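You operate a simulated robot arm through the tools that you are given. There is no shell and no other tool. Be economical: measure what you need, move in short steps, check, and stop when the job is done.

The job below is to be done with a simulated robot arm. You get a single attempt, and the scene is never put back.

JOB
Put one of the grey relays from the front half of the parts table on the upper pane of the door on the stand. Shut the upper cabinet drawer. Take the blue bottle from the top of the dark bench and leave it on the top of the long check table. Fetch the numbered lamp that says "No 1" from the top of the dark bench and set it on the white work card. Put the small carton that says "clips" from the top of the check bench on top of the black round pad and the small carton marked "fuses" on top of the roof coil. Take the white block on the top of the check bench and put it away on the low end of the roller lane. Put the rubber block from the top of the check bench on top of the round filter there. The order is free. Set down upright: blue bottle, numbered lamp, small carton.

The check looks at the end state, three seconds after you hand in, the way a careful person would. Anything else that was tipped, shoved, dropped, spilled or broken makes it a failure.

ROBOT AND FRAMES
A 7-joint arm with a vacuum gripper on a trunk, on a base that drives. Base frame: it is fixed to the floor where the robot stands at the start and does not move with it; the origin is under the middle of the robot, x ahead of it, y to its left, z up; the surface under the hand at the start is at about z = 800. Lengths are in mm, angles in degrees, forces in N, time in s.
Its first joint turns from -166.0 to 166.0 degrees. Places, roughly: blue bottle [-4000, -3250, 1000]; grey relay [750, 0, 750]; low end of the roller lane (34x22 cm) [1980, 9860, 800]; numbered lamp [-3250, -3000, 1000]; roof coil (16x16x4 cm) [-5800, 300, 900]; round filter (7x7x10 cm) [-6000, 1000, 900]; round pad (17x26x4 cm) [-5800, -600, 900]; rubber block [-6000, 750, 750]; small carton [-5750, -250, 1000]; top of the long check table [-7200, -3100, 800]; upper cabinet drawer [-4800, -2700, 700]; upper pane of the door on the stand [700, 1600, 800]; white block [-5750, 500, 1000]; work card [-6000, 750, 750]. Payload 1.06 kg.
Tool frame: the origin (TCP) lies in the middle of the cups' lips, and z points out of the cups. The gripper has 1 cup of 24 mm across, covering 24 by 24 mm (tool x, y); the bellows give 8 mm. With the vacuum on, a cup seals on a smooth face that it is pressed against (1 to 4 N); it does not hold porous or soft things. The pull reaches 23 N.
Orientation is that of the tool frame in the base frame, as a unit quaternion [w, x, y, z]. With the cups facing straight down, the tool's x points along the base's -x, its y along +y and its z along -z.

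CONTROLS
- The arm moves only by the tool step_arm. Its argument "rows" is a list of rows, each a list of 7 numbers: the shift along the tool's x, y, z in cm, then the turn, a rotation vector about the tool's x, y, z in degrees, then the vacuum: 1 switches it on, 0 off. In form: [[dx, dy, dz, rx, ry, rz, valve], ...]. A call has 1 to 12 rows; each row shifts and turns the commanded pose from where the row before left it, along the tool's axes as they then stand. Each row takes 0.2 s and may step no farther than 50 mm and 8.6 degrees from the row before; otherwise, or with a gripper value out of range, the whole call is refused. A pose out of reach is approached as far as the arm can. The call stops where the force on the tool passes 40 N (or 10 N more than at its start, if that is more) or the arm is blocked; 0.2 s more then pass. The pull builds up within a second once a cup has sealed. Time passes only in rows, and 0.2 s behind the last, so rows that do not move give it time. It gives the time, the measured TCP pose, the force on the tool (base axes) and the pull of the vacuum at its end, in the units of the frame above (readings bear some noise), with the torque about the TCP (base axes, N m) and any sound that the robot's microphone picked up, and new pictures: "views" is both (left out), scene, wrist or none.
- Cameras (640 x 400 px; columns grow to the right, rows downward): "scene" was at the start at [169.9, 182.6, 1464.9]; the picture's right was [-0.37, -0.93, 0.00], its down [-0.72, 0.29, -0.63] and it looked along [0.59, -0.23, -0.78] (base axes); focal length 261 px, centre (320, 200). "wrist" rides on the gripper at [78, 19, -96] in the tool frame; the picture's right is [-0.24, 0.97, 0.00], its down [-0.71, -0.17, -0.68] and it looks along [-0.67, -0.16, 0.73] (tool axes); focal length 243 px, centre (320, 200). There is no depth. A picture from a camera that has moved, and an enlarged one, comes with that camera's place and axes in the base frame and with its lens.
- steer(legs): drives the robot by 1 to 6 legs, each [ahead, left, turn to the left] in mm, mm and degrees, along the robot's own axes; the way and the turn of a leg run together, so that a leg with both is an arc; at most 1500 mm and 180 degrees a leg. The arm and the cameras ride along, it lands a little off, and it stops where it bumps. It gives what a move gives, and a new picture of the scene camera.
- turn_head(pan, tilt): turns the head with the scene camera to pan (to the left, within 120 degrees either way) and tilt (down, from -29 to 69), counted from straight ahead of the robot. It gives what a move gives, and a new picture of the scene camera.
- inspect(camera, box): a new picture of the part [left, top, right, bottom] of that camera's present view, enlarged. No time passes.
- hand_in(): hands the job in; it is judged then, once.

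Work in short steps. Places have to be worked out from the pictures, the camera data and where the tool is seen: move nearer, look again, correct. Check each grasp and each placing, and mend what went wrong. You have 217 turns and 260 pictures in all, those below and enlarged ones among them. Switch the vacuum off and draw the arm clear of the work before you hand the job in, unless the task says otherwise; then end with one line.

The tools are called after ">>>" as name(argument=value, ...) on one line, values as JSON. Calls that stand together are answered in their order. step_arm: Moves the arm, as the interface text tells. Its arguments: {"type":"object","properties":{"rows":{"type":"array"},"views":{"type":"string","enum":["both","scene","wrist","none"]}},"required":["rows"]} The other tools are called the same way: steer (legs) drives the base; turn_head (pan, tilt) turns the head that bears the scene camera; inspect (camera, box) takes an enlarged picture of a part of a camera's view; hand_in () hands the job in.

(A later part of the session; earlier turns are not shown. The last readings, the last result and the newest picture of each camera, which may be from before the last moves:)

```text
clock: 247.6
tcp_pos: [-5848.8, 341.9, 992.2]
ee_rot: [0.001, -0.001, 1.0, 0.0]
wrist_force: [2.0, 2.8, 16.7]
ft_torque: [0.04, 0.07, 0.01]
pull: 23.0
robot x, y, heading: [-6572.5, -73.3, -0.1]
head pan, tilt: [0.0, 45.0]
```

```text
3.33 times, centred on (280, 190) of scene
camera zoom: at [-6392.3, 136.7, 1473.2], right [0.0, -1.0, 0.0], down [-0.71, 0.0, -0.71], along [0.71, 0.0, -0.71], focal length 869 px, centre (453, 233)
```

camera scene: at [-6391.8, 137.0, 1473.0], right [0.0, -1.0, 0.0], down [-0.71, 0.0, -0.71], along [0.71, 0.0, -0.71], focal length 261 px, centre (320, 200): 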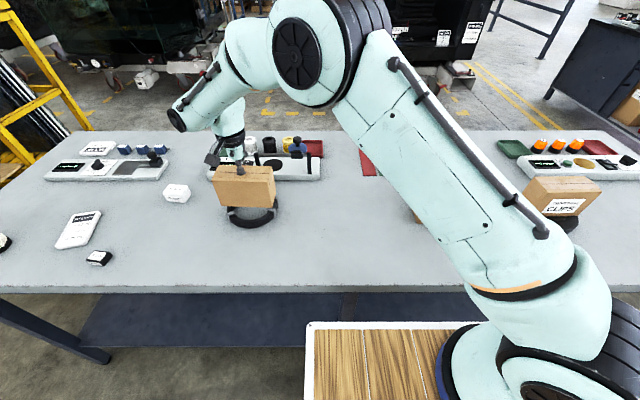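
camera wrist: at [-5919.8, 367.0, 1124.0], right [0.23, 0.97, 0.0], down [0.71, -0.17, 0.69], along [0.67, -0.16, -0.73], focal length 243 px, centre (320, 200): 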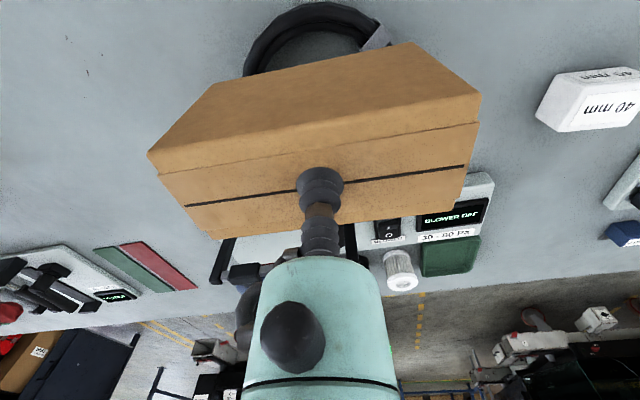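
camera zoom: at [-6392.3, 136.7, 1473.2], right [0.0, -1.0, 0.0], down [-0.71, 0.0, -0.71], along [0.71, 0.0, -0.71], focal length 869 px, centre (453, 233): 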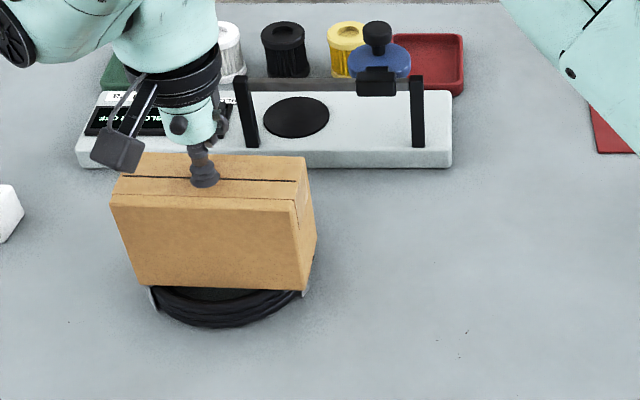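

Contact; it rests across both sides of the ring. I ease off, release and lift.

>>> step_arm(rows=[[0, 0, -0.2, 0, 0, 0, 1], [0, 0, 0, 0, 0, 0, 0], [0, 0, 0, 0, 0, 0, 0], [0, 0, 0, 0, 0, 0, 0], [0, 0, -0.5, 0, 0, 0, 0], [0, 0, -2, 0, 0, 0, 0], [0, 0, -4, 0, 0, 0, 0], [0, 0, -4, 0, 0, 0, 0]])

>>> inspect(camera="scene", box=[200, 130, 360, 250])

```text
clock: 249.4
tcp_pos: [-5848.5, 341.8, 1098.8]
ee_rot: [0.0, -0.001, 1.0, -0.001]
wrist_force: [0.0, -0.4, -0.3]
ft_torque: [-0.01, 0.04, 0.0]
pull: 0.1
robot x, y, heading: [-6571.4, -68.9, -0.1]
head pan, tilt: [0.0, 45.0]
camera scene: at [-6391.5, 137.2, 1473.0], right [0.0, -1.0, 0.0], down [-0.71, 0.0, -0.71], along [0.71, 0.0, -0.71], focal length 261 px, centre (320, 200)
camera wrist: at [-5927.0, 360.4, 1193.9], right [0.23, 0.97, 0.0], down [0.71, -0.17, 0.69], along [0.67, -0.16, -0.73], focal length 243 px, centre (320, 200)
```

scene: 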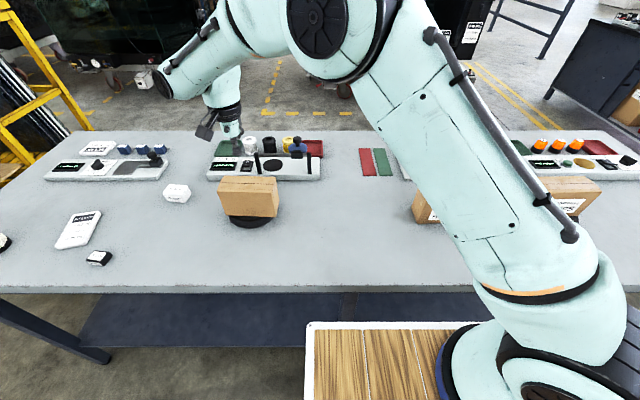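
wrist: 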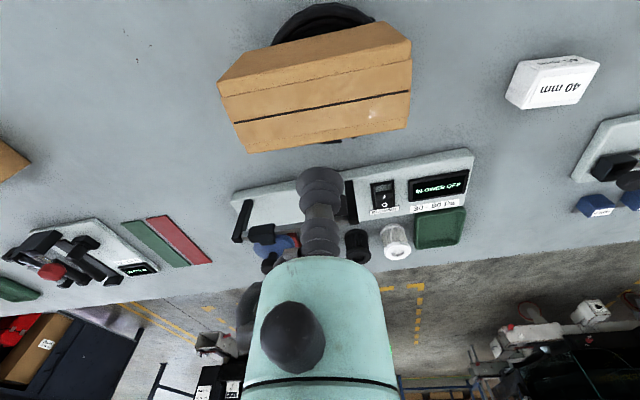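

```text
3.33 times, centred on (280, 190) of scene
camera zoom: at [-6391.5, 137.2, 1473.0], right [0.0, -1.0, 0.0], down [-0.71, 0.0, -0.71], along [0.71, 0.0, -0.71], focal length 869 px, centre (453, 233)
```

zoom: 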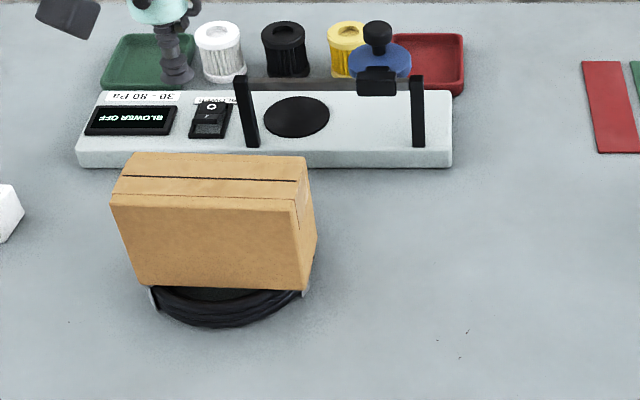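

Fuses carton rests on the coil. Next the rubber block: I back slightly and slide north.

>>> steer(legs=[[-90, 0, 0], [0, 900, 0]])

>>> step_arm(rows=[[4, -3.5, 0, 0, 0, 0, 0], [4, -3.5, 0, 0, 0, 0, 0], [4, -3.5, 0, 0, 0, 0, 0], [0, -3.5, 0, 0, 0, 0, 0], [0, -4, 0, 0, 0, 0, 0], [0, -4, 0, 0, 0, 0, 0], [0, -4, 0, 0, 0, 0, 0], [0, -4, 0, 0, 0, 0, 0], [0, -4, 0, 0, 0, 0, 0], [0, -4, 0, 0, 0, 0, 0]])

```text
clock: 254.9
tcp_pos: [-5945.8, 1250.6, 1098.9]
ee_rot: [0.001, -0.005, 1.0, -0.001]
wrist_force: [-0.4, -0.3, -0.3]
ft_torque: [0.02, 0.02, 0.0]
pull: 0.1
robot x, y, heading: [-6664.3, 830.1, 0.6]
head pan, tilt: [0.0, 45.0]
camera scene: at [-6487.4, 1040.7, 1473.0], right [0.01, -1.0, 0.0], down [-0.71, -0.01, -0.71], along [0.71, 0.01, -0.71], focal length 261 px, centre (320, 200)
```

scene: 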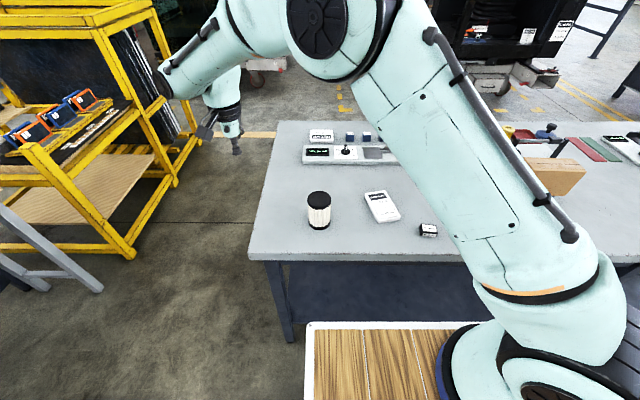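

```text
refused: row 1 steps farther than a row can; nothing moved
```

I bring the tool over towards the rubber block at about (-6010, 735).

>>> step_arm(rows=[[0.4, -4.6, 0, 0, 0, 0, 0], [0.4, -4.6, 0, 0, 0, 0, 0], [0.4, -4.6, 0, 0, 0, 0, 0], [0.4, -4.6, 0, 0, 0, 0, 0], [0.4, -4.6, 0, 0, 0, 0, 0], [0.4, -4.6, 0, 0, 0, 0, 0], [0.4, -4.6, 0, 0, 0, 0, 0], [0.4, -4.6, 0, 0, 0, 0, 0], [0.4, -4.6, 0, 0, 0, 0, 0], [0.4, -4.6, 0, 0, 0, 0, 0], [0, -2, 3, 0, 0, 0, 0]])

```text
clock: 257.3
tcp_pos: [-5982.2, 770.7, 1070.4]
ee_rot: [0.0, -0.005, 1.0, -0.002]
wrist_force: [-0.1, 0.4, 0.6]
ft_torque: [-0.03, -0.01, -0.01]
pull: 0.1
robot x, y, heading: [-6669.1, 826.9, 0.4]
head pan, tilt: [0.0, 45.0]
camera scene: at [-6487.7, 1040.8, 1473.1], right [0.01, -1.0, 0.0], down [-0.71, -0.01, -0.71], along [0.71, 0.01, -0.71], focal length 261 px, centre (320, 200)
camera wrist: at [-6060.3, 788.3, 1165.5], right [0.22, 0.97, 0.0], down [0.71, -0.16, 0.69], along [0.67, -0.16, -0.73], focal length 243 px, centre (320, 200)
```

scene: 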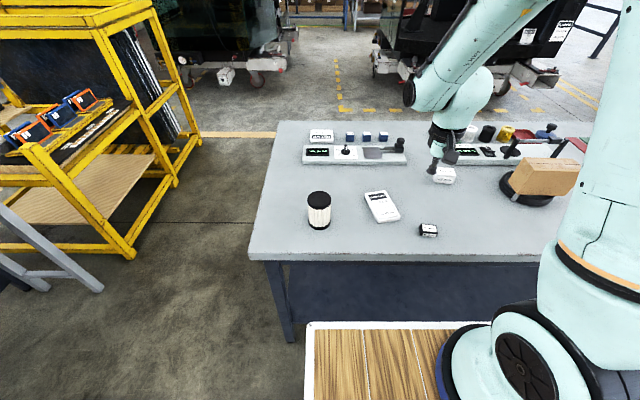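
wrist: 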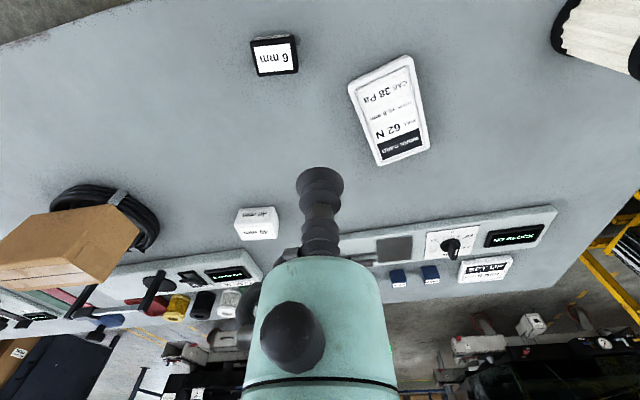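

Rubber block top (white "6 mm" label) at about (-6007, 730, ~880). I move above and lower.

>>> step_arm(rows=[[1.2, -2, 2, 0, 0, 0, 0], [1.3, -2, 2, 0, 0, 0, 0], [0, 0, 4, 0, 0, 0, 0], [0, 0, 4, 0, 0, 0, 0], [0, 0, 2, 0, 0, 0, 0]], views="wrist")

>>> inspect(camera="wrist", box=[240, 60, 400, 240])

>>> inspect(camera="scene", box=[360, 160, 500, 260])

```text
clock: 258.5
tcp_pos: [-6006.2, 728.5, 929.0]
ee_rot: [0.001, -0.007, 1.0, -0.001]
wrist_force: [0.2, -0.3, 0.2]
ft_torque: [0.01, 0.01, -0.04]
pull: 0.0
robot x, y, heading: [-6667.3, 826.8, 0.6]
head pan, tilt: [0.0, 45.0]
camera wrist: at [-6084.2, 746.9, 1024.9], right [0.22, 0.97, 0.0], down [0.71, -0.16, 0.69], along [0.67, -0.16, -0.73], focal length 243 px, centre (320, 200)
```

wrist: 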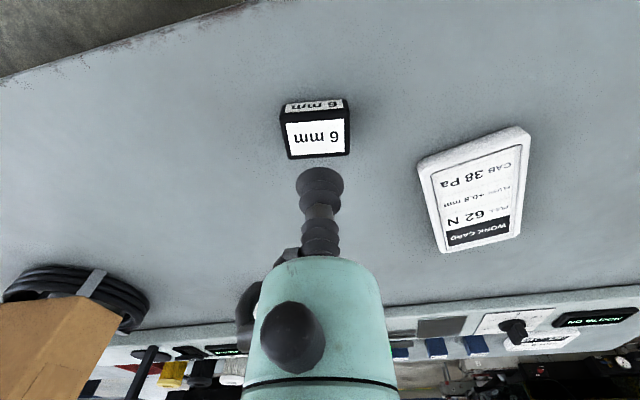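

```text
2.22 times, centred on (320, 150) of wrist
camera zoom: at [-6084.2, 746.9, 1024.9], right [0.22, 0.97, 0.0], down [0.71, -0.16, 0.69], along [0.67, -0.16, -0.73], focal length 539 px, centre (320, 311)
```

zoom: 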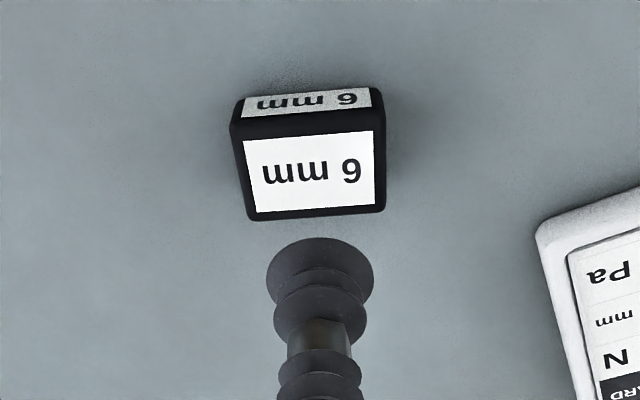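

```text
4.00 times, centred on (430, 210) of scene
camera zoom: at [-6487.6, 1040.6, 1473.1], right [0.01, -1.0, 0.0], down [-0.71, -0.01, -0.71], along [0.71, 0.01, -0.71], focal length 1042 px, centre (-120, 160)
```

zoom: 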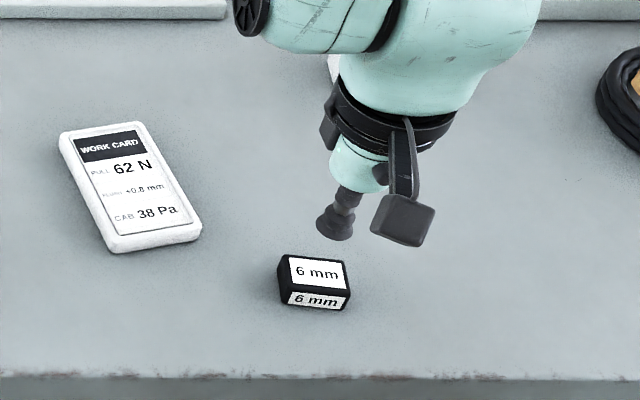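

Aligned within 2 mm. I descend with vacuum on.

>>> step_arm(rows=[[0.2, 0, 3.5, 0, 0, 0, 1], [0, 0, 0.8, 0, 0, 0, 1], [0, 0, 0.3, 0, 0, 0, 1], [0, 0, 0.3, 0, 0, 0, 1], [0, 0, 0.2, 0, 0, 0, 1], [0, 0, 0, 0, 0, 0, 1], [0, 0, 0, 0, 0, 0, 1]], views="wrist")

```text
clock: 260.1
tcp_pos: [-6007.0, 730.8, 878.6]
ee_rot: [0.0, -0.006, 1.0, -0.001]
wrist_force: [-0.2, -1.7, 4.5]
ft_torque: [0.02, 0.01, -0.02]
pull: 23.3
robot x, y, heading: [-6667.8, 825.7, 0.4]
head pan, tilt: [0.0, 45.0]
camera wrist: at [-6086.3, 747.4, 974.2], right [0.22, 0.97, 0.0], down [0.71, -0.16, 0.69], along [0.67, -0.16, -0.73], focal length 243 px, centre (320, 200)
```

wrist: 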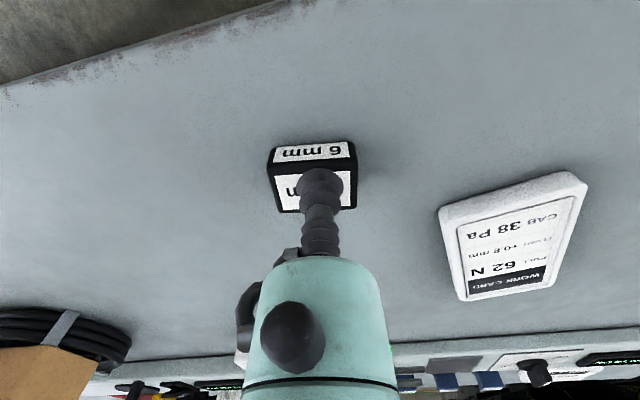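

Sealed. I lift high and carry towards the filter near (-5975, 1055).

>>> step_arm(rows=[[0, 0, -3, 0, 0, 0, 1], [0, 0, -4.5, 0, 0, 0, 1], [0, 0, -4.5, 0, 0, 0, 1], [0, 0, -4.5, 0, 0, 0, 1], [-0.4, 4.5, 0, 0, 0, 0, 1], [-0.4, 4.5, 0, 0, 0, 0, 1], [-0.4, 4.5, 0, 0, 0, 0, 1], [-0.4, 4.5, 0, 0, 0, 0, 1], [-0.4, 4.5, 0, 0, 0, 0, 1], [-0.4, 4.5, 0, 0, 0, 0, 1]])

>>> inspect(camera="scene", box=[260, 150, 400, 250])

```text
clock: 262.3
tcp_pos: [-5986.7, 998.2, 1042.2]
ee_rot: [0.0, -0.006, 1.0, -0.002]
wrist_force: [0.1, -1.0, -0.3]
ft_torque: [0.03, 0.03, 0.0]
pull: 22.8
robot x, y, heading: [-6665.6, 828.1, 0.5]
head pan, tilt: [0.0, 45.0]
camera scene: at [-6487.3, 1040.2, 1473.1], right [0.01, -1.0, 0.0], down [-0.71, -0.01, -0.71], along [0.71, 0.01, -0.71], focal length 261 px, centre (320, 200)
camera wrist: at [-6065.6, 1017.4, 1138.3], right [0.23, 0.97, 0.0], down [0.71, -0.16, 0.69], along [0.67, -0.16, -0.73], focal length 243 px, centre (320, 200)
```

scene: 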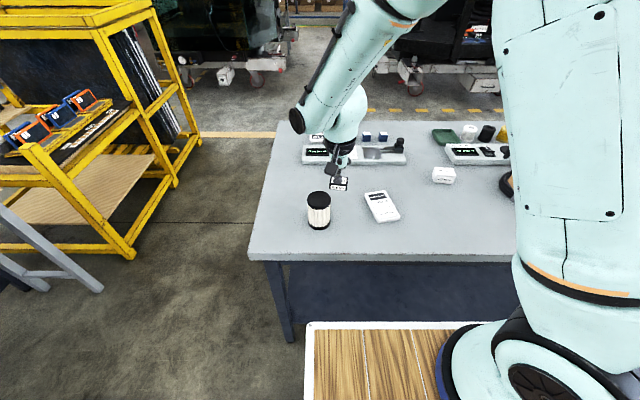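
wrist: 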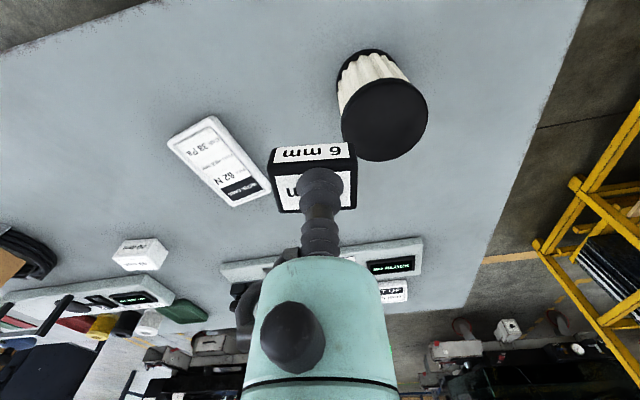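

```text
4.00 times, centred on (330, 200) of scene
camera zoom: at [-6487.3, 1040.2, 1473.1], right [0.01, -1.0, 0.0], down [-0.71, -0.01, -0.71], along [0.71, 0.01, -0.71], focal length 1042 px, centre (280, 200)
```

zoom: 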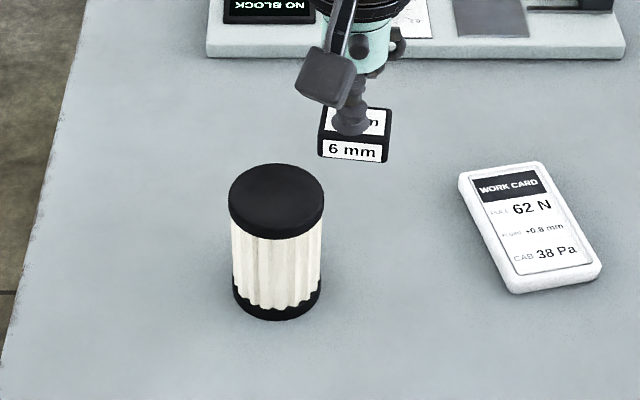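

Filter top is at about (-5975, 1048, 964). I move over it and check alignment.

>>> step_arm(rows=[[-0.6, 2.5, 0, 0, 0, 0, 1], [-0.6, 2.5, 0, 0, 0, 0, 1], [0, 0, 1.5, 0, 0, 0, 1], [0, 0, 0, 0, 0, 0, 1]], views="wrist")

>>> inspect(camera="scene", box=[260, 150, 400, 250])

```text
clock: 263.3
tcp_pos: [-5975.0, 1049.8, 1027.4]
ee_rot: [0.0, -0.005, 1.0, -0.001]
wrist_force: [0.7, 0.4, -0.4]
ft_torque: [0.01, -0.03, -0.01]
pull: 22.7
robot x, y, heading: [-6667.1, 828.4, 0.4]
head pan, tilt: [0.0, 45.0]
camera wrist: at [-6053.4, 1068.0, 1123.1], right [0.22, 0.97, 0.0], down [0.71, -0.16, 0.69], along [0.67, -0.16, -0.73], focal length 243 px, centre (320, 200)
```

wrist: 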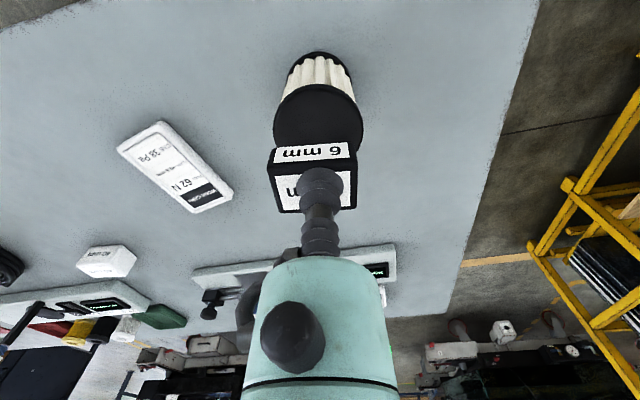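

```text
4.00 times, centred on (330, 200) of scene
camera zoom: at [-6487.5, 1040.6, 1473.1], right [0.01, -1.0, 0.0], down [-0.71, -0.01, -0.71], along [0.71, 0.01, -0.71], focal length 1042 px, centre (280, 200)
```

zoom: 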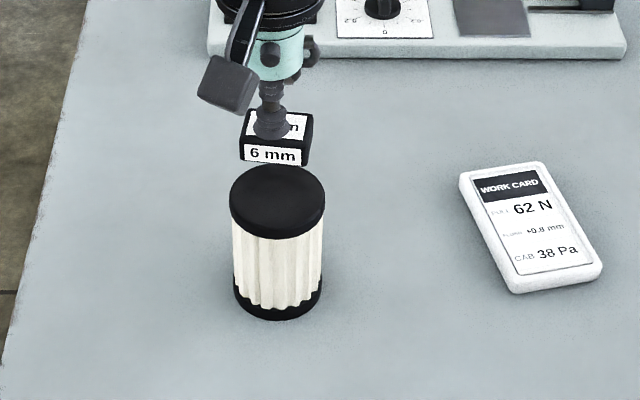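

Centred. I lower to contact.

>>> step_arm(rows=[[0, 0, 1.5, 0, 0, 0, 1], [0, 0, 0.7, 0, 0, 0, 1], [0, 0, 0.4, 0, 0, 0, 1], [0, 0, 0.3, 0, 0, 0, 1], [0, 0, 0, 0, 0, 0, 1]], views="none")

>>> inspect(camera="scene", box=[260, 150, 400, 250])

```text
clock: 264.5
tcp_pos: [-5974.1, 1050.1, 997.6]
ee_rot: [0.0, -0.007, 1.0, -0.001]
wrist_force: [-0.4, 0.7, -1.2]
ft_torque: [0.02, 0.0, 0.02]
pull: 22.8
robot x, y, heading: [-6669.7, 826.1, 0.2]
head pan, tilt: [0.0, 45.0]
```

```text
4.00 times, centred on (330, 200) of scene
camera zoom: at [-6487.4, 1040.6, 1473.1], right [0.01, -1.0, 0.0], down [-0.71, -0.01, -0.71], along [0.71, 0.01, -0.71], focal length 1042 px, centre (280, 200)
```

zoom: 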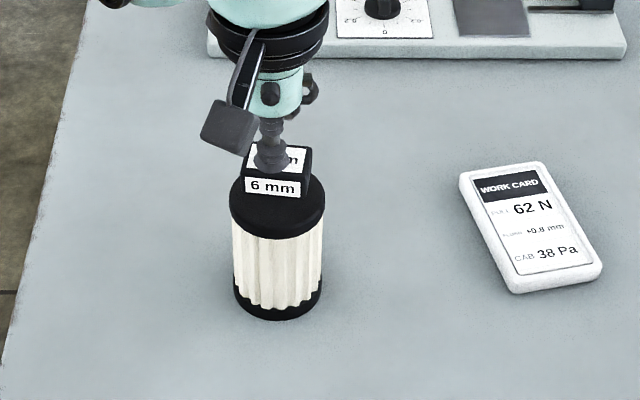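

Close to contact; continue in 3 mm steps.

>>> step_arm(rows=[[0, 0, 0.3, 0, 0, 0, 1], [0, 0, 0.3, 0, 0, 0, 1], [0, 0, 0, 0, 0, 0, 1]], views="none")

```text
clock: 265.3
tcp_pos: [-5974.2, 1051.4, 992.0]
ee_rot: [0.0, -0.006, 1.0, -0.001]
wrist_force: [0.5, -1.1, 0.1]
ft_torque: [-0.02, 0.01, 0.02]
pull: 23.2
robot x, y, heading: [-6665.0, 829.5, 0.6]
head pan, tilt: [0.0, 45.0]
```

>>> step_arm(rows=[[0, 0, 0.3, 0, 0, 0, 1], [0, 0, 0.2, 0, 0, 0, 1], [0, 0, 0, 0, 0, 0, 1]], views="none")

>>> inspect(camera="scene", box=[260, 150, 400, 250])

```text
clock: 266.1
tcp_pos: [-5973.8, 1049.4, 988.1]
ee_rot: [0.001, -0.005, 1.0, -0.001]
wrist_force: [-0.5, 0.6, 0.7]
ft_torque: [-0.02, -0.03, -0.01]
pull: 22.7
robot x, y, heading: [-6667.4, 830.2, 0.5]
head pan, tilt: [0.0, 45.0]
```

```text
4.00 times, centred on (330, 200) of scene
camera zoom: at [-6487.4, 1040.7, 1473.1], right [0.01, -1.0, 0.0], down [-0.71, -0.01, -0.71], along [0.71, 0.01, -0.71], focal length 1042 px, centre (280, 200)
```

zoom: 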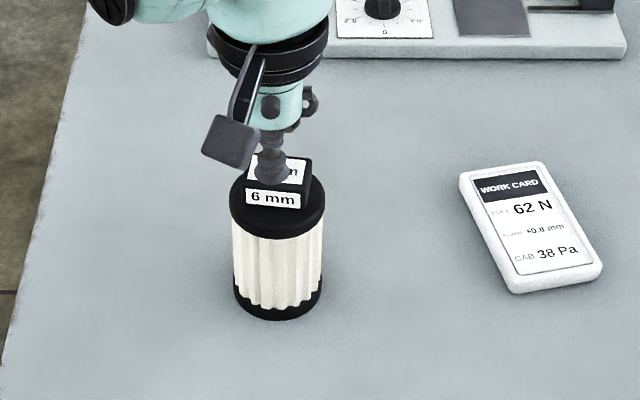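

>>> step_arm(rows=[[0, 0, 0.3, 0, 0, 0, 1], [0, 0, 0.2, 0, 0, 0, 1], [0, 0, 0, 0, 0, 0, 1]], views="none")

```text
clock: 266.9
tcp_pos: [-5973.9, 1050.9, 983.0]
ee_rot: [0.0, -0.005, 1.0, -0.001]
wrist_force: [0.7, 0.2, 0.3]
ft_torque: [0.0, -0.01, -0.01]
pull: 23.2
robot x, y, heading: [-6661.8, 828.8, 0.5]
head pan, tilt: [0.0, 45.0]
```

No contact yet (983); continue.

>>> step_arm(rows=[[0, 0, 0.3, 0, 0, 0, 1], [0, 0, 0.2, 0, 0, 0, 1], [0, 0, 0, 0, 0, 0, 1]], views="none")

>>> inspect(camera="scene", box=[260, 150, 400, 250])

```text
clock: 267.7
tcp_pos: [-5974.5, 1049.1, 977.9]
ee_rot: [0.001, -0.006, 1.0, -0.001]
wrist_force: [1.8, 1.4, 10.2]
ft_torque: [0.0, 0.0, 0.04]
pull: 23.3
robot x, y, heading: [-6667.7, 827.1, 0.6]
head pan, tilt: [0.0, 45.0]
```

```text
4.00 times, centred on (330, 200) of scene
camera zoom: at [-6487.7, 1040.5, 1473.1], right [0.01, -1.0, 0.0], down [-0.71, -0.01, -0.71], along [0.71, 0.01, -0.71], focal length 1042 px, centre (280, 200)
```

zoom: 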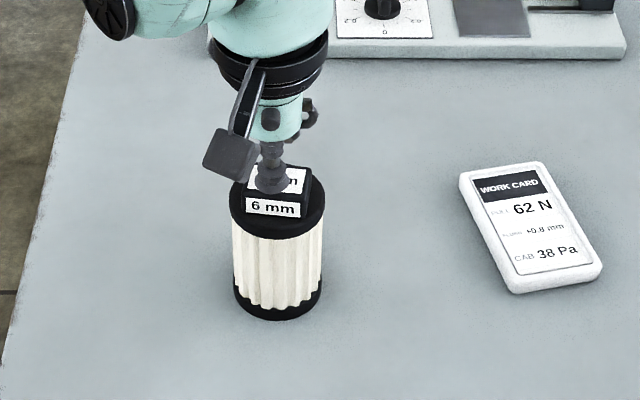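

Contact, centred on the filter. Ease off, release, lift.

>>> step_arm(rows=[[0, 0, -0.1, 0, 0, 0, 1], [0, 0, 0, 0, 0, 0, 0], [0, 0, 0, 0, 0, 0, 0], [0, 0, 0, 0, 0, 0, 0], [0, 0, -0.5, 0, 0, 0, 0], [0, 0, -2, 0, 0, 0, 0], [0, 0, -4, 0, 0, 0, 0], [0, 0, -4, 0, 0, 0, 0]], views="wrist")

>>> inspect(camera="scene", box=[260, 150, 400, 250])

```text
clock: 269.5
tcp_pos: [-5974.8, 1050.8, 1083.6]
ee_rot: [0.0, -0.007, 1.0, -0.002]
wrist_force: [0.3, -1.2, -0.3]
ft_torque: [-0.02, 0.03, 0.02]
pull: 0.1
robot x, y, heading: [-6665.8, 831.6, 0.5]
head pan, tilt: [0.0, 45.0]
camera wrist: at [-6053.4, 1068.1, 1178.6], right [0.22, 0.97, 0.0], down [0.71, -0.16, 0.69], along [0.67, -0.16, -0.73], focal length 243 px, centre (320, 200)
```

wrist: 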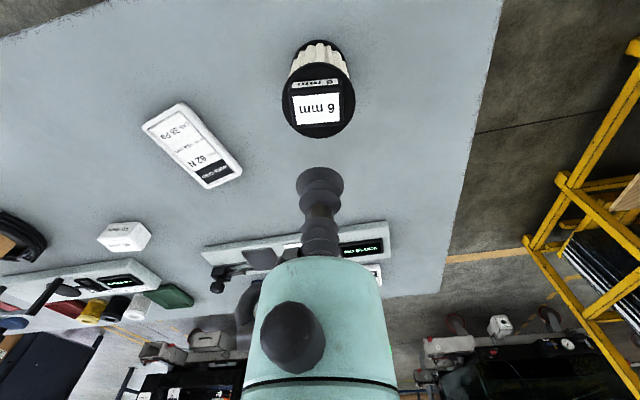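

```text
4.00 times, centred on (330, 200) of scene
camera zoom: at [-6487.1, 1040.9, 1473.0], right [0.01, -1.0, 0.0], down [-0.71, -0.01, -0.71], along [0.71, 0.01, -0.71], focal length 1042 px, centre (280, 200)
```

zoom: 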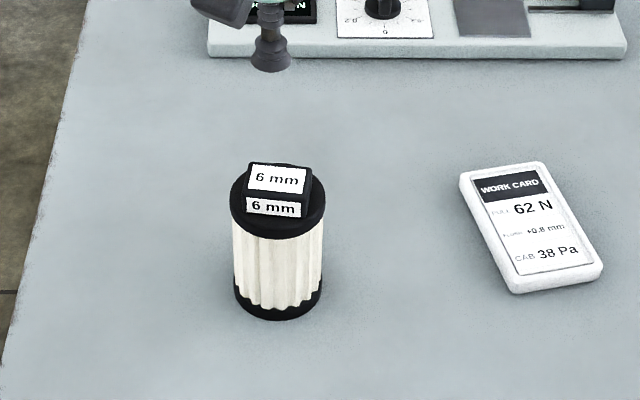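

Rubber block stays on the filter. Now the lamp: I drive around the south end back to the dark bench.

>>> steer(legs=[[-500, 0, -0.5], [0, -1350, 0], [0, -1300, 0], [1500, 0, 0], [1450, 0, 0], [0, 0, -90]])

```text
clock: 302.6
tcp_pos: [-3994.1, -2524.2, 1083.4]
ee_rot: [0.0, 0.706, 0.708, -0.001]
wrist_force: [0.1, 0.0, -0.4]
ft_torque: [0.04, -0.01, 0.01]
pull: 0.0
robot x, y, heading: [-4210.4, -1836.2, -89.7]
head pan, tilt: [0.0, 45.0]
camera scene: at [-4000.9, -2011.9, 1473.1], right [-1.0, 0.0, 0.0], down [0.0, 0.71, -0.71], along [0.0, -0.71, -0.71], focal length 261 px, centre (320, 200)
```

scene: 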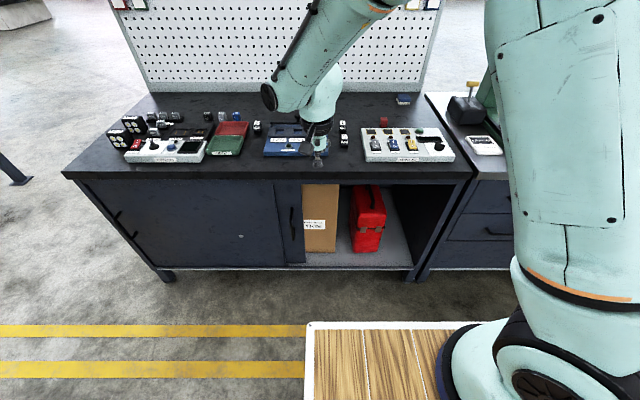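

I move up to the bench, then slide left towards the lamps.

>>> steer(legs=[[370, 0, 0], [0, 800, 0]])

>>> step_arm(rows=[[0, 0, 0, 0, 0, 0, 0]], views="wrist")

```text
clock: 308.9
tcp_pos: [-3198.7, -2894.6, 1083.4]
ee_rot: [-0.001, 0.707, 0.708, -0.001]
wrist_force: [-0.7, 0.6, -1.2]
ft_torque: [0.0, -0.01, 0.0]
pull: 0.1
robot x, y, heading: [-3417.8, -2198.6, -89.9]
head pan, tilt: [0.0, 45.0]
camera scene: at [-3205.0, -2382.2, 1473.1], right [-1.0, 0.0, 0.0], down [0.0, 0.71, -0.71], along [0.0, -0.71, -0.71], focal length 261 px, centre (320, 200)
```

scene: 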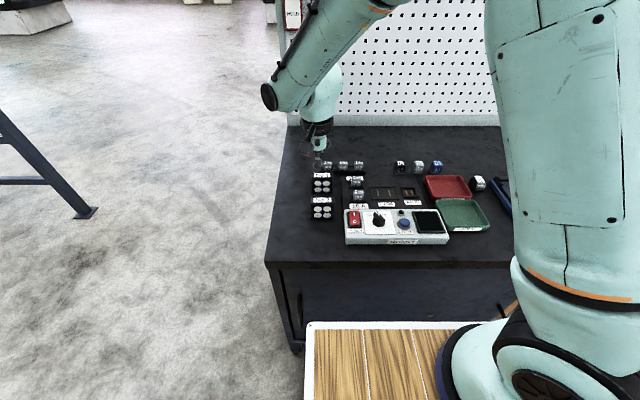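

```text
clock: 309.3
tcp_pos: [-3199.4, -2893.8, 1083.7]
ee_rot: [-0.001, 0.706, 0.708, -0.001]
wrist_force: [-0.5, 0.6, 0.4]
ft_torque: [0.03, 0.04, 0.01]
pull: 0.1
robot x, y, heading: [-3419.4, -2203.8, -89.8]
head pan, tilt: [0.0, 45.0]
camera wrist: at [-3179.8, -2816.7, 1178.5], right [0.97, -0.23, 0.0], down [-0.17, -0.71, 0.69], along [-0.16, -0.67, -0.73], focal length 243 px, centre (320, 200)
```

wrist: 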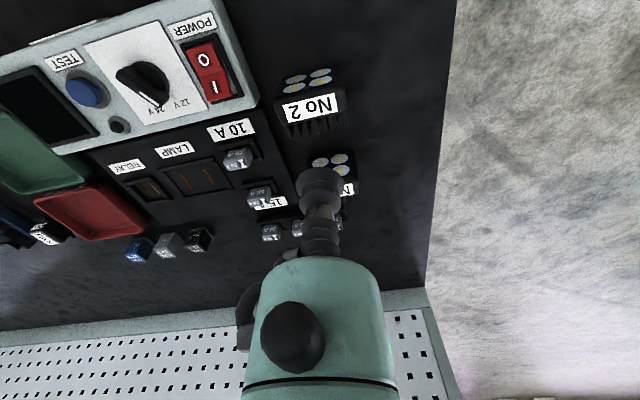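

The nearer lamp is "No 2"; I check the rear lamp's label.

>>> inspect(camera="scene", box=[290, 150, 390, 230])

```text
5.00 times, centred on (340, 190) of scene
camera zoom: at [-3205.0, -2382.2, 1473.1], right [-1.0, 0.0, 0.0], down [0.0, 0.71, -0.71], along [0.0, -0.71, -0.71], focal length 1303 px, centre (220, 250)
```

zoom: 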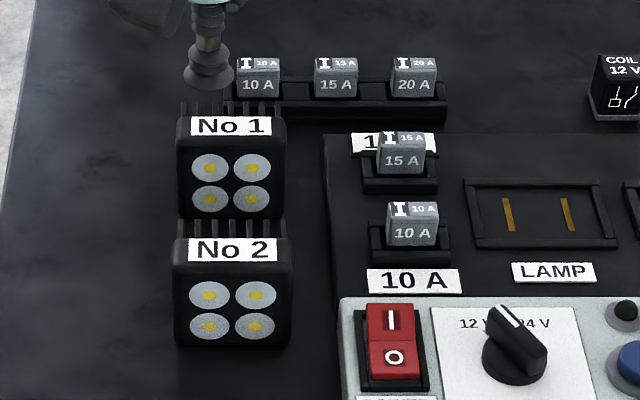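

"No 1" is the rear lamp. I shift the tool aside to see its label in the wrist view.

>>> step_arm(rows=[[0, -4, 0, 0, 0, 0, 0], [2, -3, 0, 0, 0, 0, 0]], views="none")

>>> inspect(camera="wrist", box=[280, 80, 480, 240])

```text
clock: 309.9
tcp_pos: [-3267.4, -2875.8, 1082.9]
ee_rot: [0.0, 0.706, 0.708, -0.001]
wrist_force: [-0.9, -0.7, -0.4]
ft_torque: [0.02, -0.05, 0.0]
pull: 0.2
robot x, y, heading: [-3416.7, -2202.4, -90.1]
head pan, tilt: [0.0, 45.0]
```

```text
2.50 times, centred on (380, 160) of wrist
camera zoom: at [-3249.2, -2797.0, 1178.5], right [0.97, -0.23, 0.0], down [-0.17, -0.71, 0.69], along [-0.16, -0.67, -0.73], focal length 606 px, centre (170, 300)
```

zoom: 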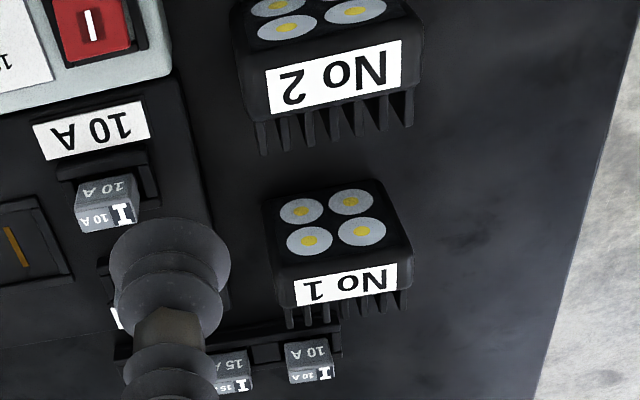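

Label "No 1" is at about (-3211, -3020, ~946). I move over it and lower to 1000.

>>> step_arm(rows=[[-3.6, 1.4, 0, 0, 0, 0, 0], [-3.6, 1.4, 0, 0, 0, 0, 0], [-3.6, 1.4, 1.5, 0, 0, 0, 0], [-3.6, 1.4, 1.5, 0, 0, 0, 0], [0, 0, 2, 0, 0, 0, 0], [0, 0, 3, 0, 0, 0, 0], [0, 0, 0, 0, 0, 0, 0]], views="none")

>>> inspect(camera="wrist", box=[240, 80, 400, 240])

>>> inspect(camera="scene", box=[280, 140, 360, 210])

```text
clock: 311.5
tcp_pos: [-3213.2, -3019.3, 1002.7]
ee_rot: [0.0, 0.706, 0.708, -0.001]
wrist_force: [0.5, 0.8, -0.4]
ft_torque: [-0.01, -0.03, 0.02]
pull: 0.0
robot x, y, heading: [-3414.0, -2201.7, -89.7]
head pan, tilt: [0.0, 45.0]
```

```text
2.50 times, centred on (320, 160) of wrist
camera zoom: at [-3194.3, -2941.0, 1098.0], right [0.97, -0.23, 0.0], down [-0.17, -0.71, 0.69], along [-0.16, -0.67, -0.73], focal length 606 px, centre (320, 300)
```

zoom: 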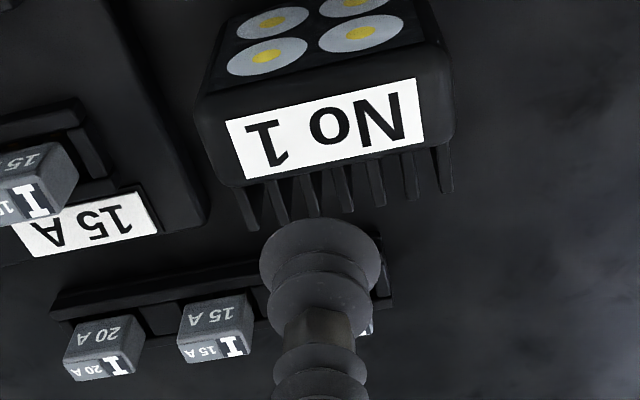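

```text
5.71 times, centred on (320, 175) of scene
camera zoom: at [-3205.0, -2382.2, 1473.1], right [-1.0, 0.0, 0.0], down [0.0, 0.71, -0.71], along [0.0, -0.71, -0.71], focal length 1489 px, centre (320, 343)
```

zoom: 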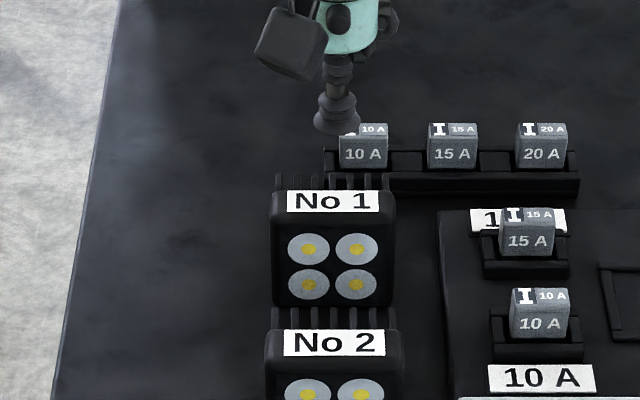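

Label centre refined to (-3211, -3018, 948). I bias 2 mm away from the fins and descend.

>>> step_arm(rows=[[0.3, 0.15, 3, 0, 0, 0, 1], [0, 0, 2, 0, 0, 0, 1], [0, 0, 0.4, 0, 0, 0, 1], [0, 0, 0.3, 0, 0, 0, 1], [0, 0, 0.2, 0, 0, 0, 1], [0, 0, 0, 0, 0, 0, 1], [0, 0, 0, 0, 0, 0, 1]], views="none")

>>> inspect(camera="wrist", box=[240, 80, 400, 240])

```text
clock: 313.1
tcp_pos: [-3212.9, -3015.7, 944.5]
ee_rot: [-0.001, 0.707, 0.708, -0.001]
wrist_force: [1.1, -1.8, 13.7]
ft_torque: [0.0, 0.0, 0.02]
pull: 23.1
robot x, y, heading: [-3411.8, -2203.6, -90.1]
head pan, tilt: [0.0, 45.0]
```

```text
2.50 times, centred on (320, 160) of wrist
camera zoom: at [-3192.8, -2937.5, 1039.7], right [0.97, -0.23, 0.0], down [-0.17, -0.71, 0.69], along [-0.16, -0.67, -0.73], focal length 606 px, centre (320, 300)
```

zoom: 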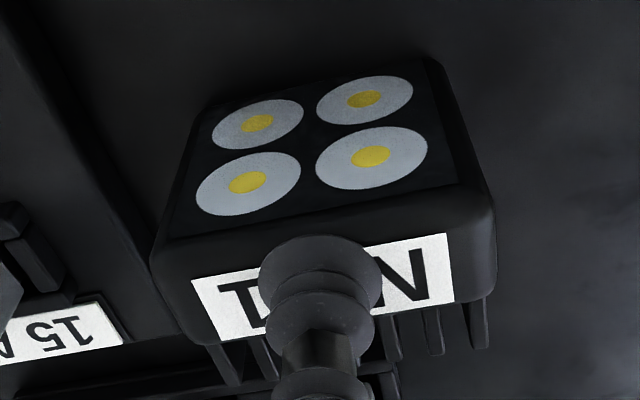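

Sealed. I lift straight up and check.

>>> step_arm(rows=[[0, 0, -1, 0, 0, 0, 1], [0, 0, -2, 0, 0, 0, 1], [0, 0, -4, 0, 0, 0, 1], [0, 0, -4, 0, 0, 0, 1], [0, 0, -4, 0, 0, 0, 1], [4, 0, 0, 0, 0, 0, 1], [4, 0, 0, 0, 0, 0, 1], [4, 0, 0, 0, 0, 0, 1]], views="wrist")

```text
clock: 314.9
tcp_pos: [-3212.0, -2895.7, 1093.6]
ee_rot: [-0.002, 0.707, 0.708, -0.001]
wrist_force: [0.2, -0.5, -4.1]
ft_torque: [0.01, 0.01, -0.01]
pull: 22.3
robot x, y, heading: [-3415.8, -2204.3, -90.1]
head pan, tilt: [0.0, 45.0]
camera wrist: at [-3192.9, -2818.0, 1189.9], right [0.97, -0.23, 0.0], down [-0.17, -0.71, 0.69], along [-0.16, -0.67, -0.73], focal length 243 px, centre (320, 200)
```

wrist: 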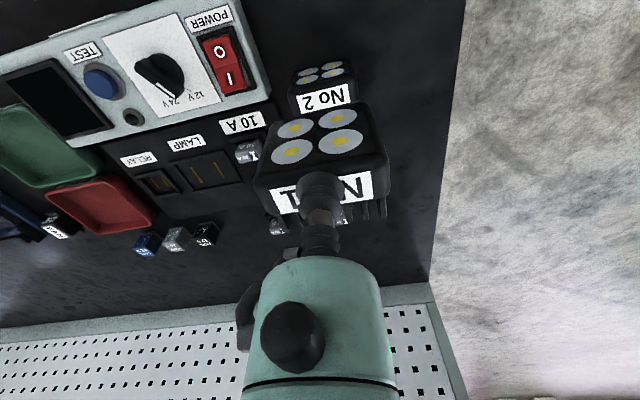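

Lamp held. I drive the same route back to the rear of the check bench.

>>> steer(legs=[[0, -800, 0], [-370, 0, 0], [0, 0, 90], [-1500, 0, 0], [-1450, 0, 0], [0, 1350, 0]])

>>> steer(legs=[[0, 1250, 0], [500, 0, 0]])

```text
clock: 345.1
tcp_pos: [-6495.1, -283.3, 1095.4]
ee_rot: [0.0, -0.013, 1.0, 0.0]
wrist_force: [0.2, 0.5, -3.1]
ft_torque: [0.01, 0.02, -0.02]
pull: 23.2
robot x, y, heading: [-7188.8, -504.6, 1.5]
head pan, tilt: [0.0, 45.0]
camera scene: at [-7010.0, -287.4, 1473.0], right [0.02, -1.0, 0.0], down [-0.71, -0.02, -0.71], along [0.71, 0.02, -0.71], focal length 261 px, centre (320, 200)
```

scene: 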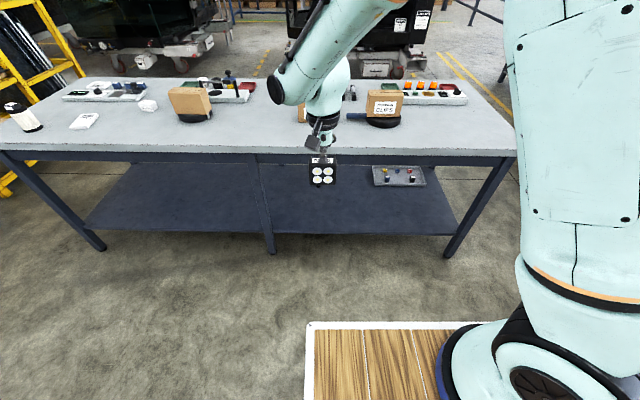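

```text
clock: 354.1
tcp_pos: [-6027.9, 999.2, 1095.0]
ee_rot: [0.0, -0.014, 1.0, 0.0]
wrist_force: [-0.4, 0.1, -3.1]
ft_torque: [0.0, 0.0, 0.02]
pull: 22.4
robot x, y, heading: [-6718.0, 778.6, 1.5]
head pan, tilt: [0.0, 45.0]
camera scene: at [-6541.6, 992.8, 1473.0], right [0.03, -1.0, 0.0], down [-0.71, -0.02, -0.71], along [0.71, 0.02, -0.71], focal length 261 px, centre (320, 200)
```

scene: 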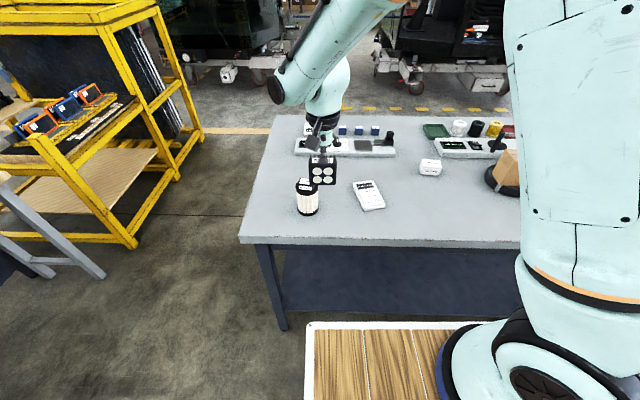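

Card centre at about (-5912, 851). I bring the lamp above it.

>>> step_arm(rows=[[-2.7, -3.7, 0, 0, 0, 0, 1], [-2.7, -3.7, 0, 0, 0, 0, 1], [-2.7, -3.7, 0, 0, 0, 0, 1], [-2.7, -3.7, 0, 0, 0, 0, 1], [0, 0, 4, 0, 0, 0, 1], [0, 0, 3, 0, 0, 0, 1], [0, 0, 0, 0, 0, 0, 1]], views="wrist")

>>> inspect(camera="scene", box=[320, 140, 440, 230])

```text
clock: 355.7
tcp_pos: [-5916.1, 853.5, 1025.9]
ee_rot: [0.001, -0.015, 1.0, -0.001]
wrist_force: [-0.2, -0.6, -3.6]
ft_torque: [0.02, 0.01, 0.03]
pull: 22.5
robot x, y, heading: [-6717.5, 777.6, 1.7]
head pan, tilt: [0.0, 45.0]
camera wrist: at [-5994.3, 869.7, 1120.8], right [0.21, 0.98, 0.0], down [0.71, -0.15, 0.69], along [0.67, -0.14, -0.73], focal length 243 px, centre (320, 200)
```

wrist: 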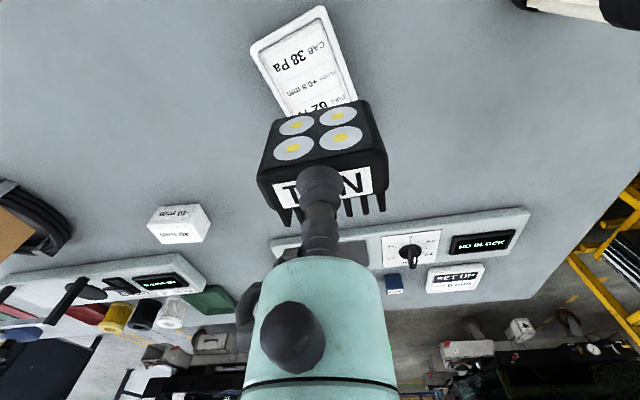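

```text
4.44 times, centred on (380, 185) of scene
camera zoom: at [-6541.7, 992.7, 1473.1], right [0.03, -1.0, 0.0], down [-0.71, -0.02, -0.71], along [0.71, 0.02, -0.71], focal length 1158 px, centre (53, 267)
```

zoom: 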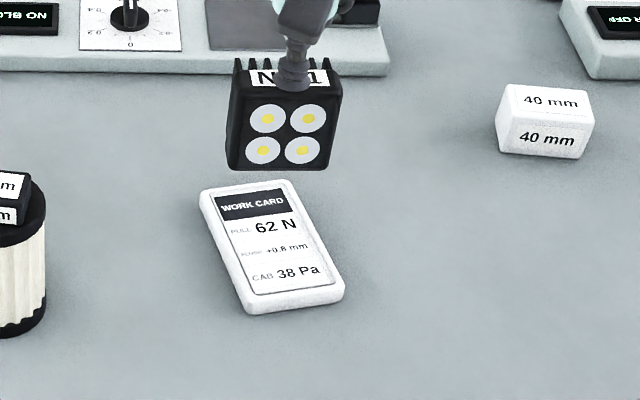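

I lower further and compare the lamp bottom against the card.

>>> step_arm(rows=[[0, 0, 3, 0, 0, 0, 1], [0, 0, 2, 0, 0, 0, 1], [0, 0, 0, 0, 0, 0, 1]], views="wrist")

>>> inspect(camera="scene", box=[320, 140, 440, 230])

```text
clock: 356.5
tcp_pos: [-5914.7, 854.4, 975.5]
ee_rot: [0.001, -0.014, 1.0, 0.0]
wrist_force: [-0.8, -1.3, -2.9]
ft_torque: [0.0, 0.03, 0.03]
pull: 22.9
robot x, y, heading: [-6719.7, 779.7, 1.3]
head pan, tilt: [0.0, 45.0]
camera wrist: at [-5994.0, 869.8, 1070.8], right [0.21, 0.98, 0.0], down [0.71, -0.15, 0.69], along [0.67, -0.14, -0.73], focal length 243 px, centre (320, 200)
```

wrist: 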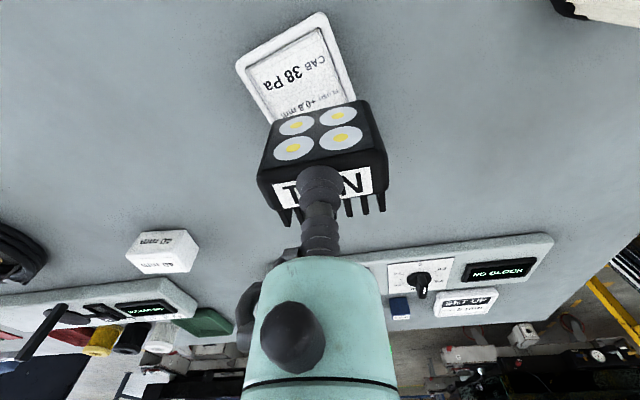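

```text
4.44 times, centred on (380, 185) of scene
camera zoom: at [-6541.6, 992.7, 1473.1], right [0.03, -1.0, 0.0], down [-0.71, -0.02, -0.71], along [0.71, 0.02, -0.71], focal length 1158 px, centre (53, 267)
```

zoom: 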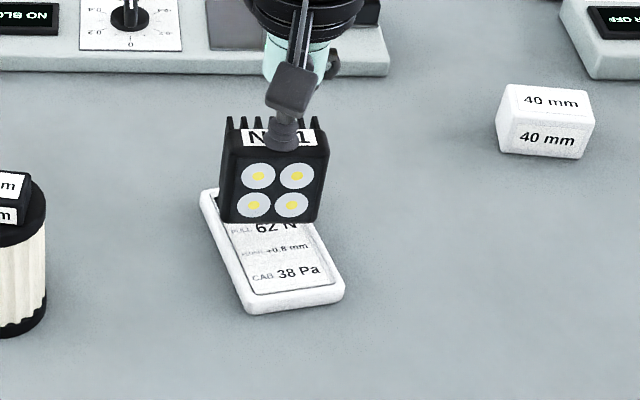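

The lamp would land ~20 mm too far; I shift it 2 cm nearer and lower on.

>>> step_arm(rows=[[2.0, 0, 0, 0, 0, 0, 1], [0, 0, 1, 0, 0, 0, 1], [0, 0, 0.5, 0, 0, 0, 1], [0, 0, 0, 0, 0, 0, 1]], views="none")

>>> inspect(camera="scene", box=[320, 140, 440, 230])

```text
clock: 357.5
tcp_pos: [-5935.5, 852.9, 961.6]
ee_rot: [-0.001, -0.015, 1.0, -0.001]
wrist_force: [0.2, -0.1, -3.9]
ft_torque: [-0.02, 0.05, 0.0]
pull: 22.8
robot x, y, heading: [-6715.6, 777.6, 1.6]
head pan, tilt: [0.0, 45.0]
```

```text
4.44 times, centred on (380, 185) of scene
camera zoom: at [-6541.6, 992.8, 1473.0], right [0.03, -1.0, 0.0], down [-0.71, -0.02, -0.71], along [0.71, 0.02, -0.71], focal length 1158 px, centre (53, 267)
```

zoom: 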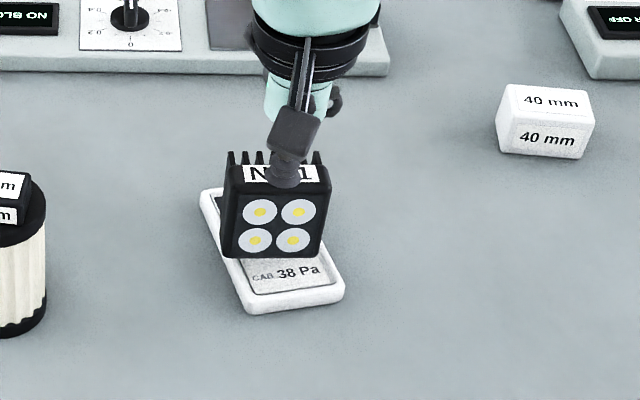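

Good. I nudge 4 mm right and continue down.

>>> step_arm(rows=[[0, -0.4, 0.4, 0, 0, 0, 1], [0, 0, 0.3, 0, 0, 0, 1], [0, 0, 0.3, 0, 0, 0, 1], [0, 0, 0, 0, 0, 0, 1]], views="none")

```text
clock: 358.5
tcp_pos: [-5935.5, 848.3, 950.4]
ee_rot: [0.0, -0.014, 1.0, -0.001]
wrist_force: [0.7, -0.2, -3.2]
ft_torque: [0.01, 0.02, -0.02]
pull: 22.4
robot x, y, heading: [-6719.0, 779.0, 1.6]
head pan, tilt: [0.0, 45.0]
```

>>> step_arm(rows=[[0, 0, 0.3, 0, 0, 0, 1], [0, 0, 0.3, 0, 0, 0, 1], [0, 0, 0, 0, 0, 0, 1]], views="none")

>>> inspect(camera="scene", box=[320, 140, 440, 230])

```text
clock: 359.3
tcp_pos: [-5935.6, 848.8, 945.0]
ee_rot: [0.001, -0.015, 1.0, 0.0]
wrist_force: [-2.9, 0.8, 12.9]
ft_torque: [0.06, -0.07, -0.05]
pull: 23.4
robot x, y, heading: [-6717.3, 775.9, 1.7]
head pan, tilt: [0.0, 45.0]
```

```text
4.44 times, centred on (380, 185) of scene
camera zoom: at [-6542.4, 992.7, 1473.2], right [0.03, -1.0, 0.0], down [-0.71, -0.02, -0.71], along [0.71, 0.02, -0.71], focal length 1158 px, centre (53, 267)
```

zoom: 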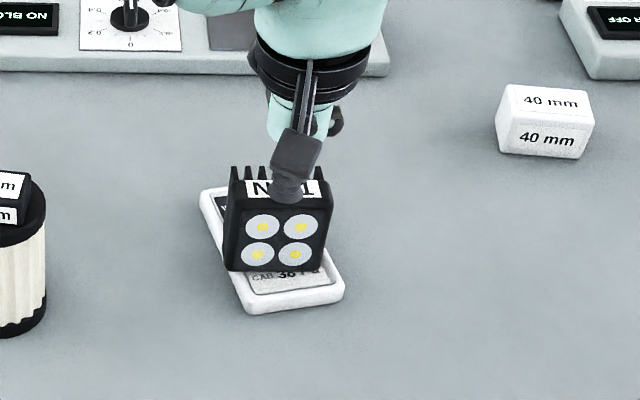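

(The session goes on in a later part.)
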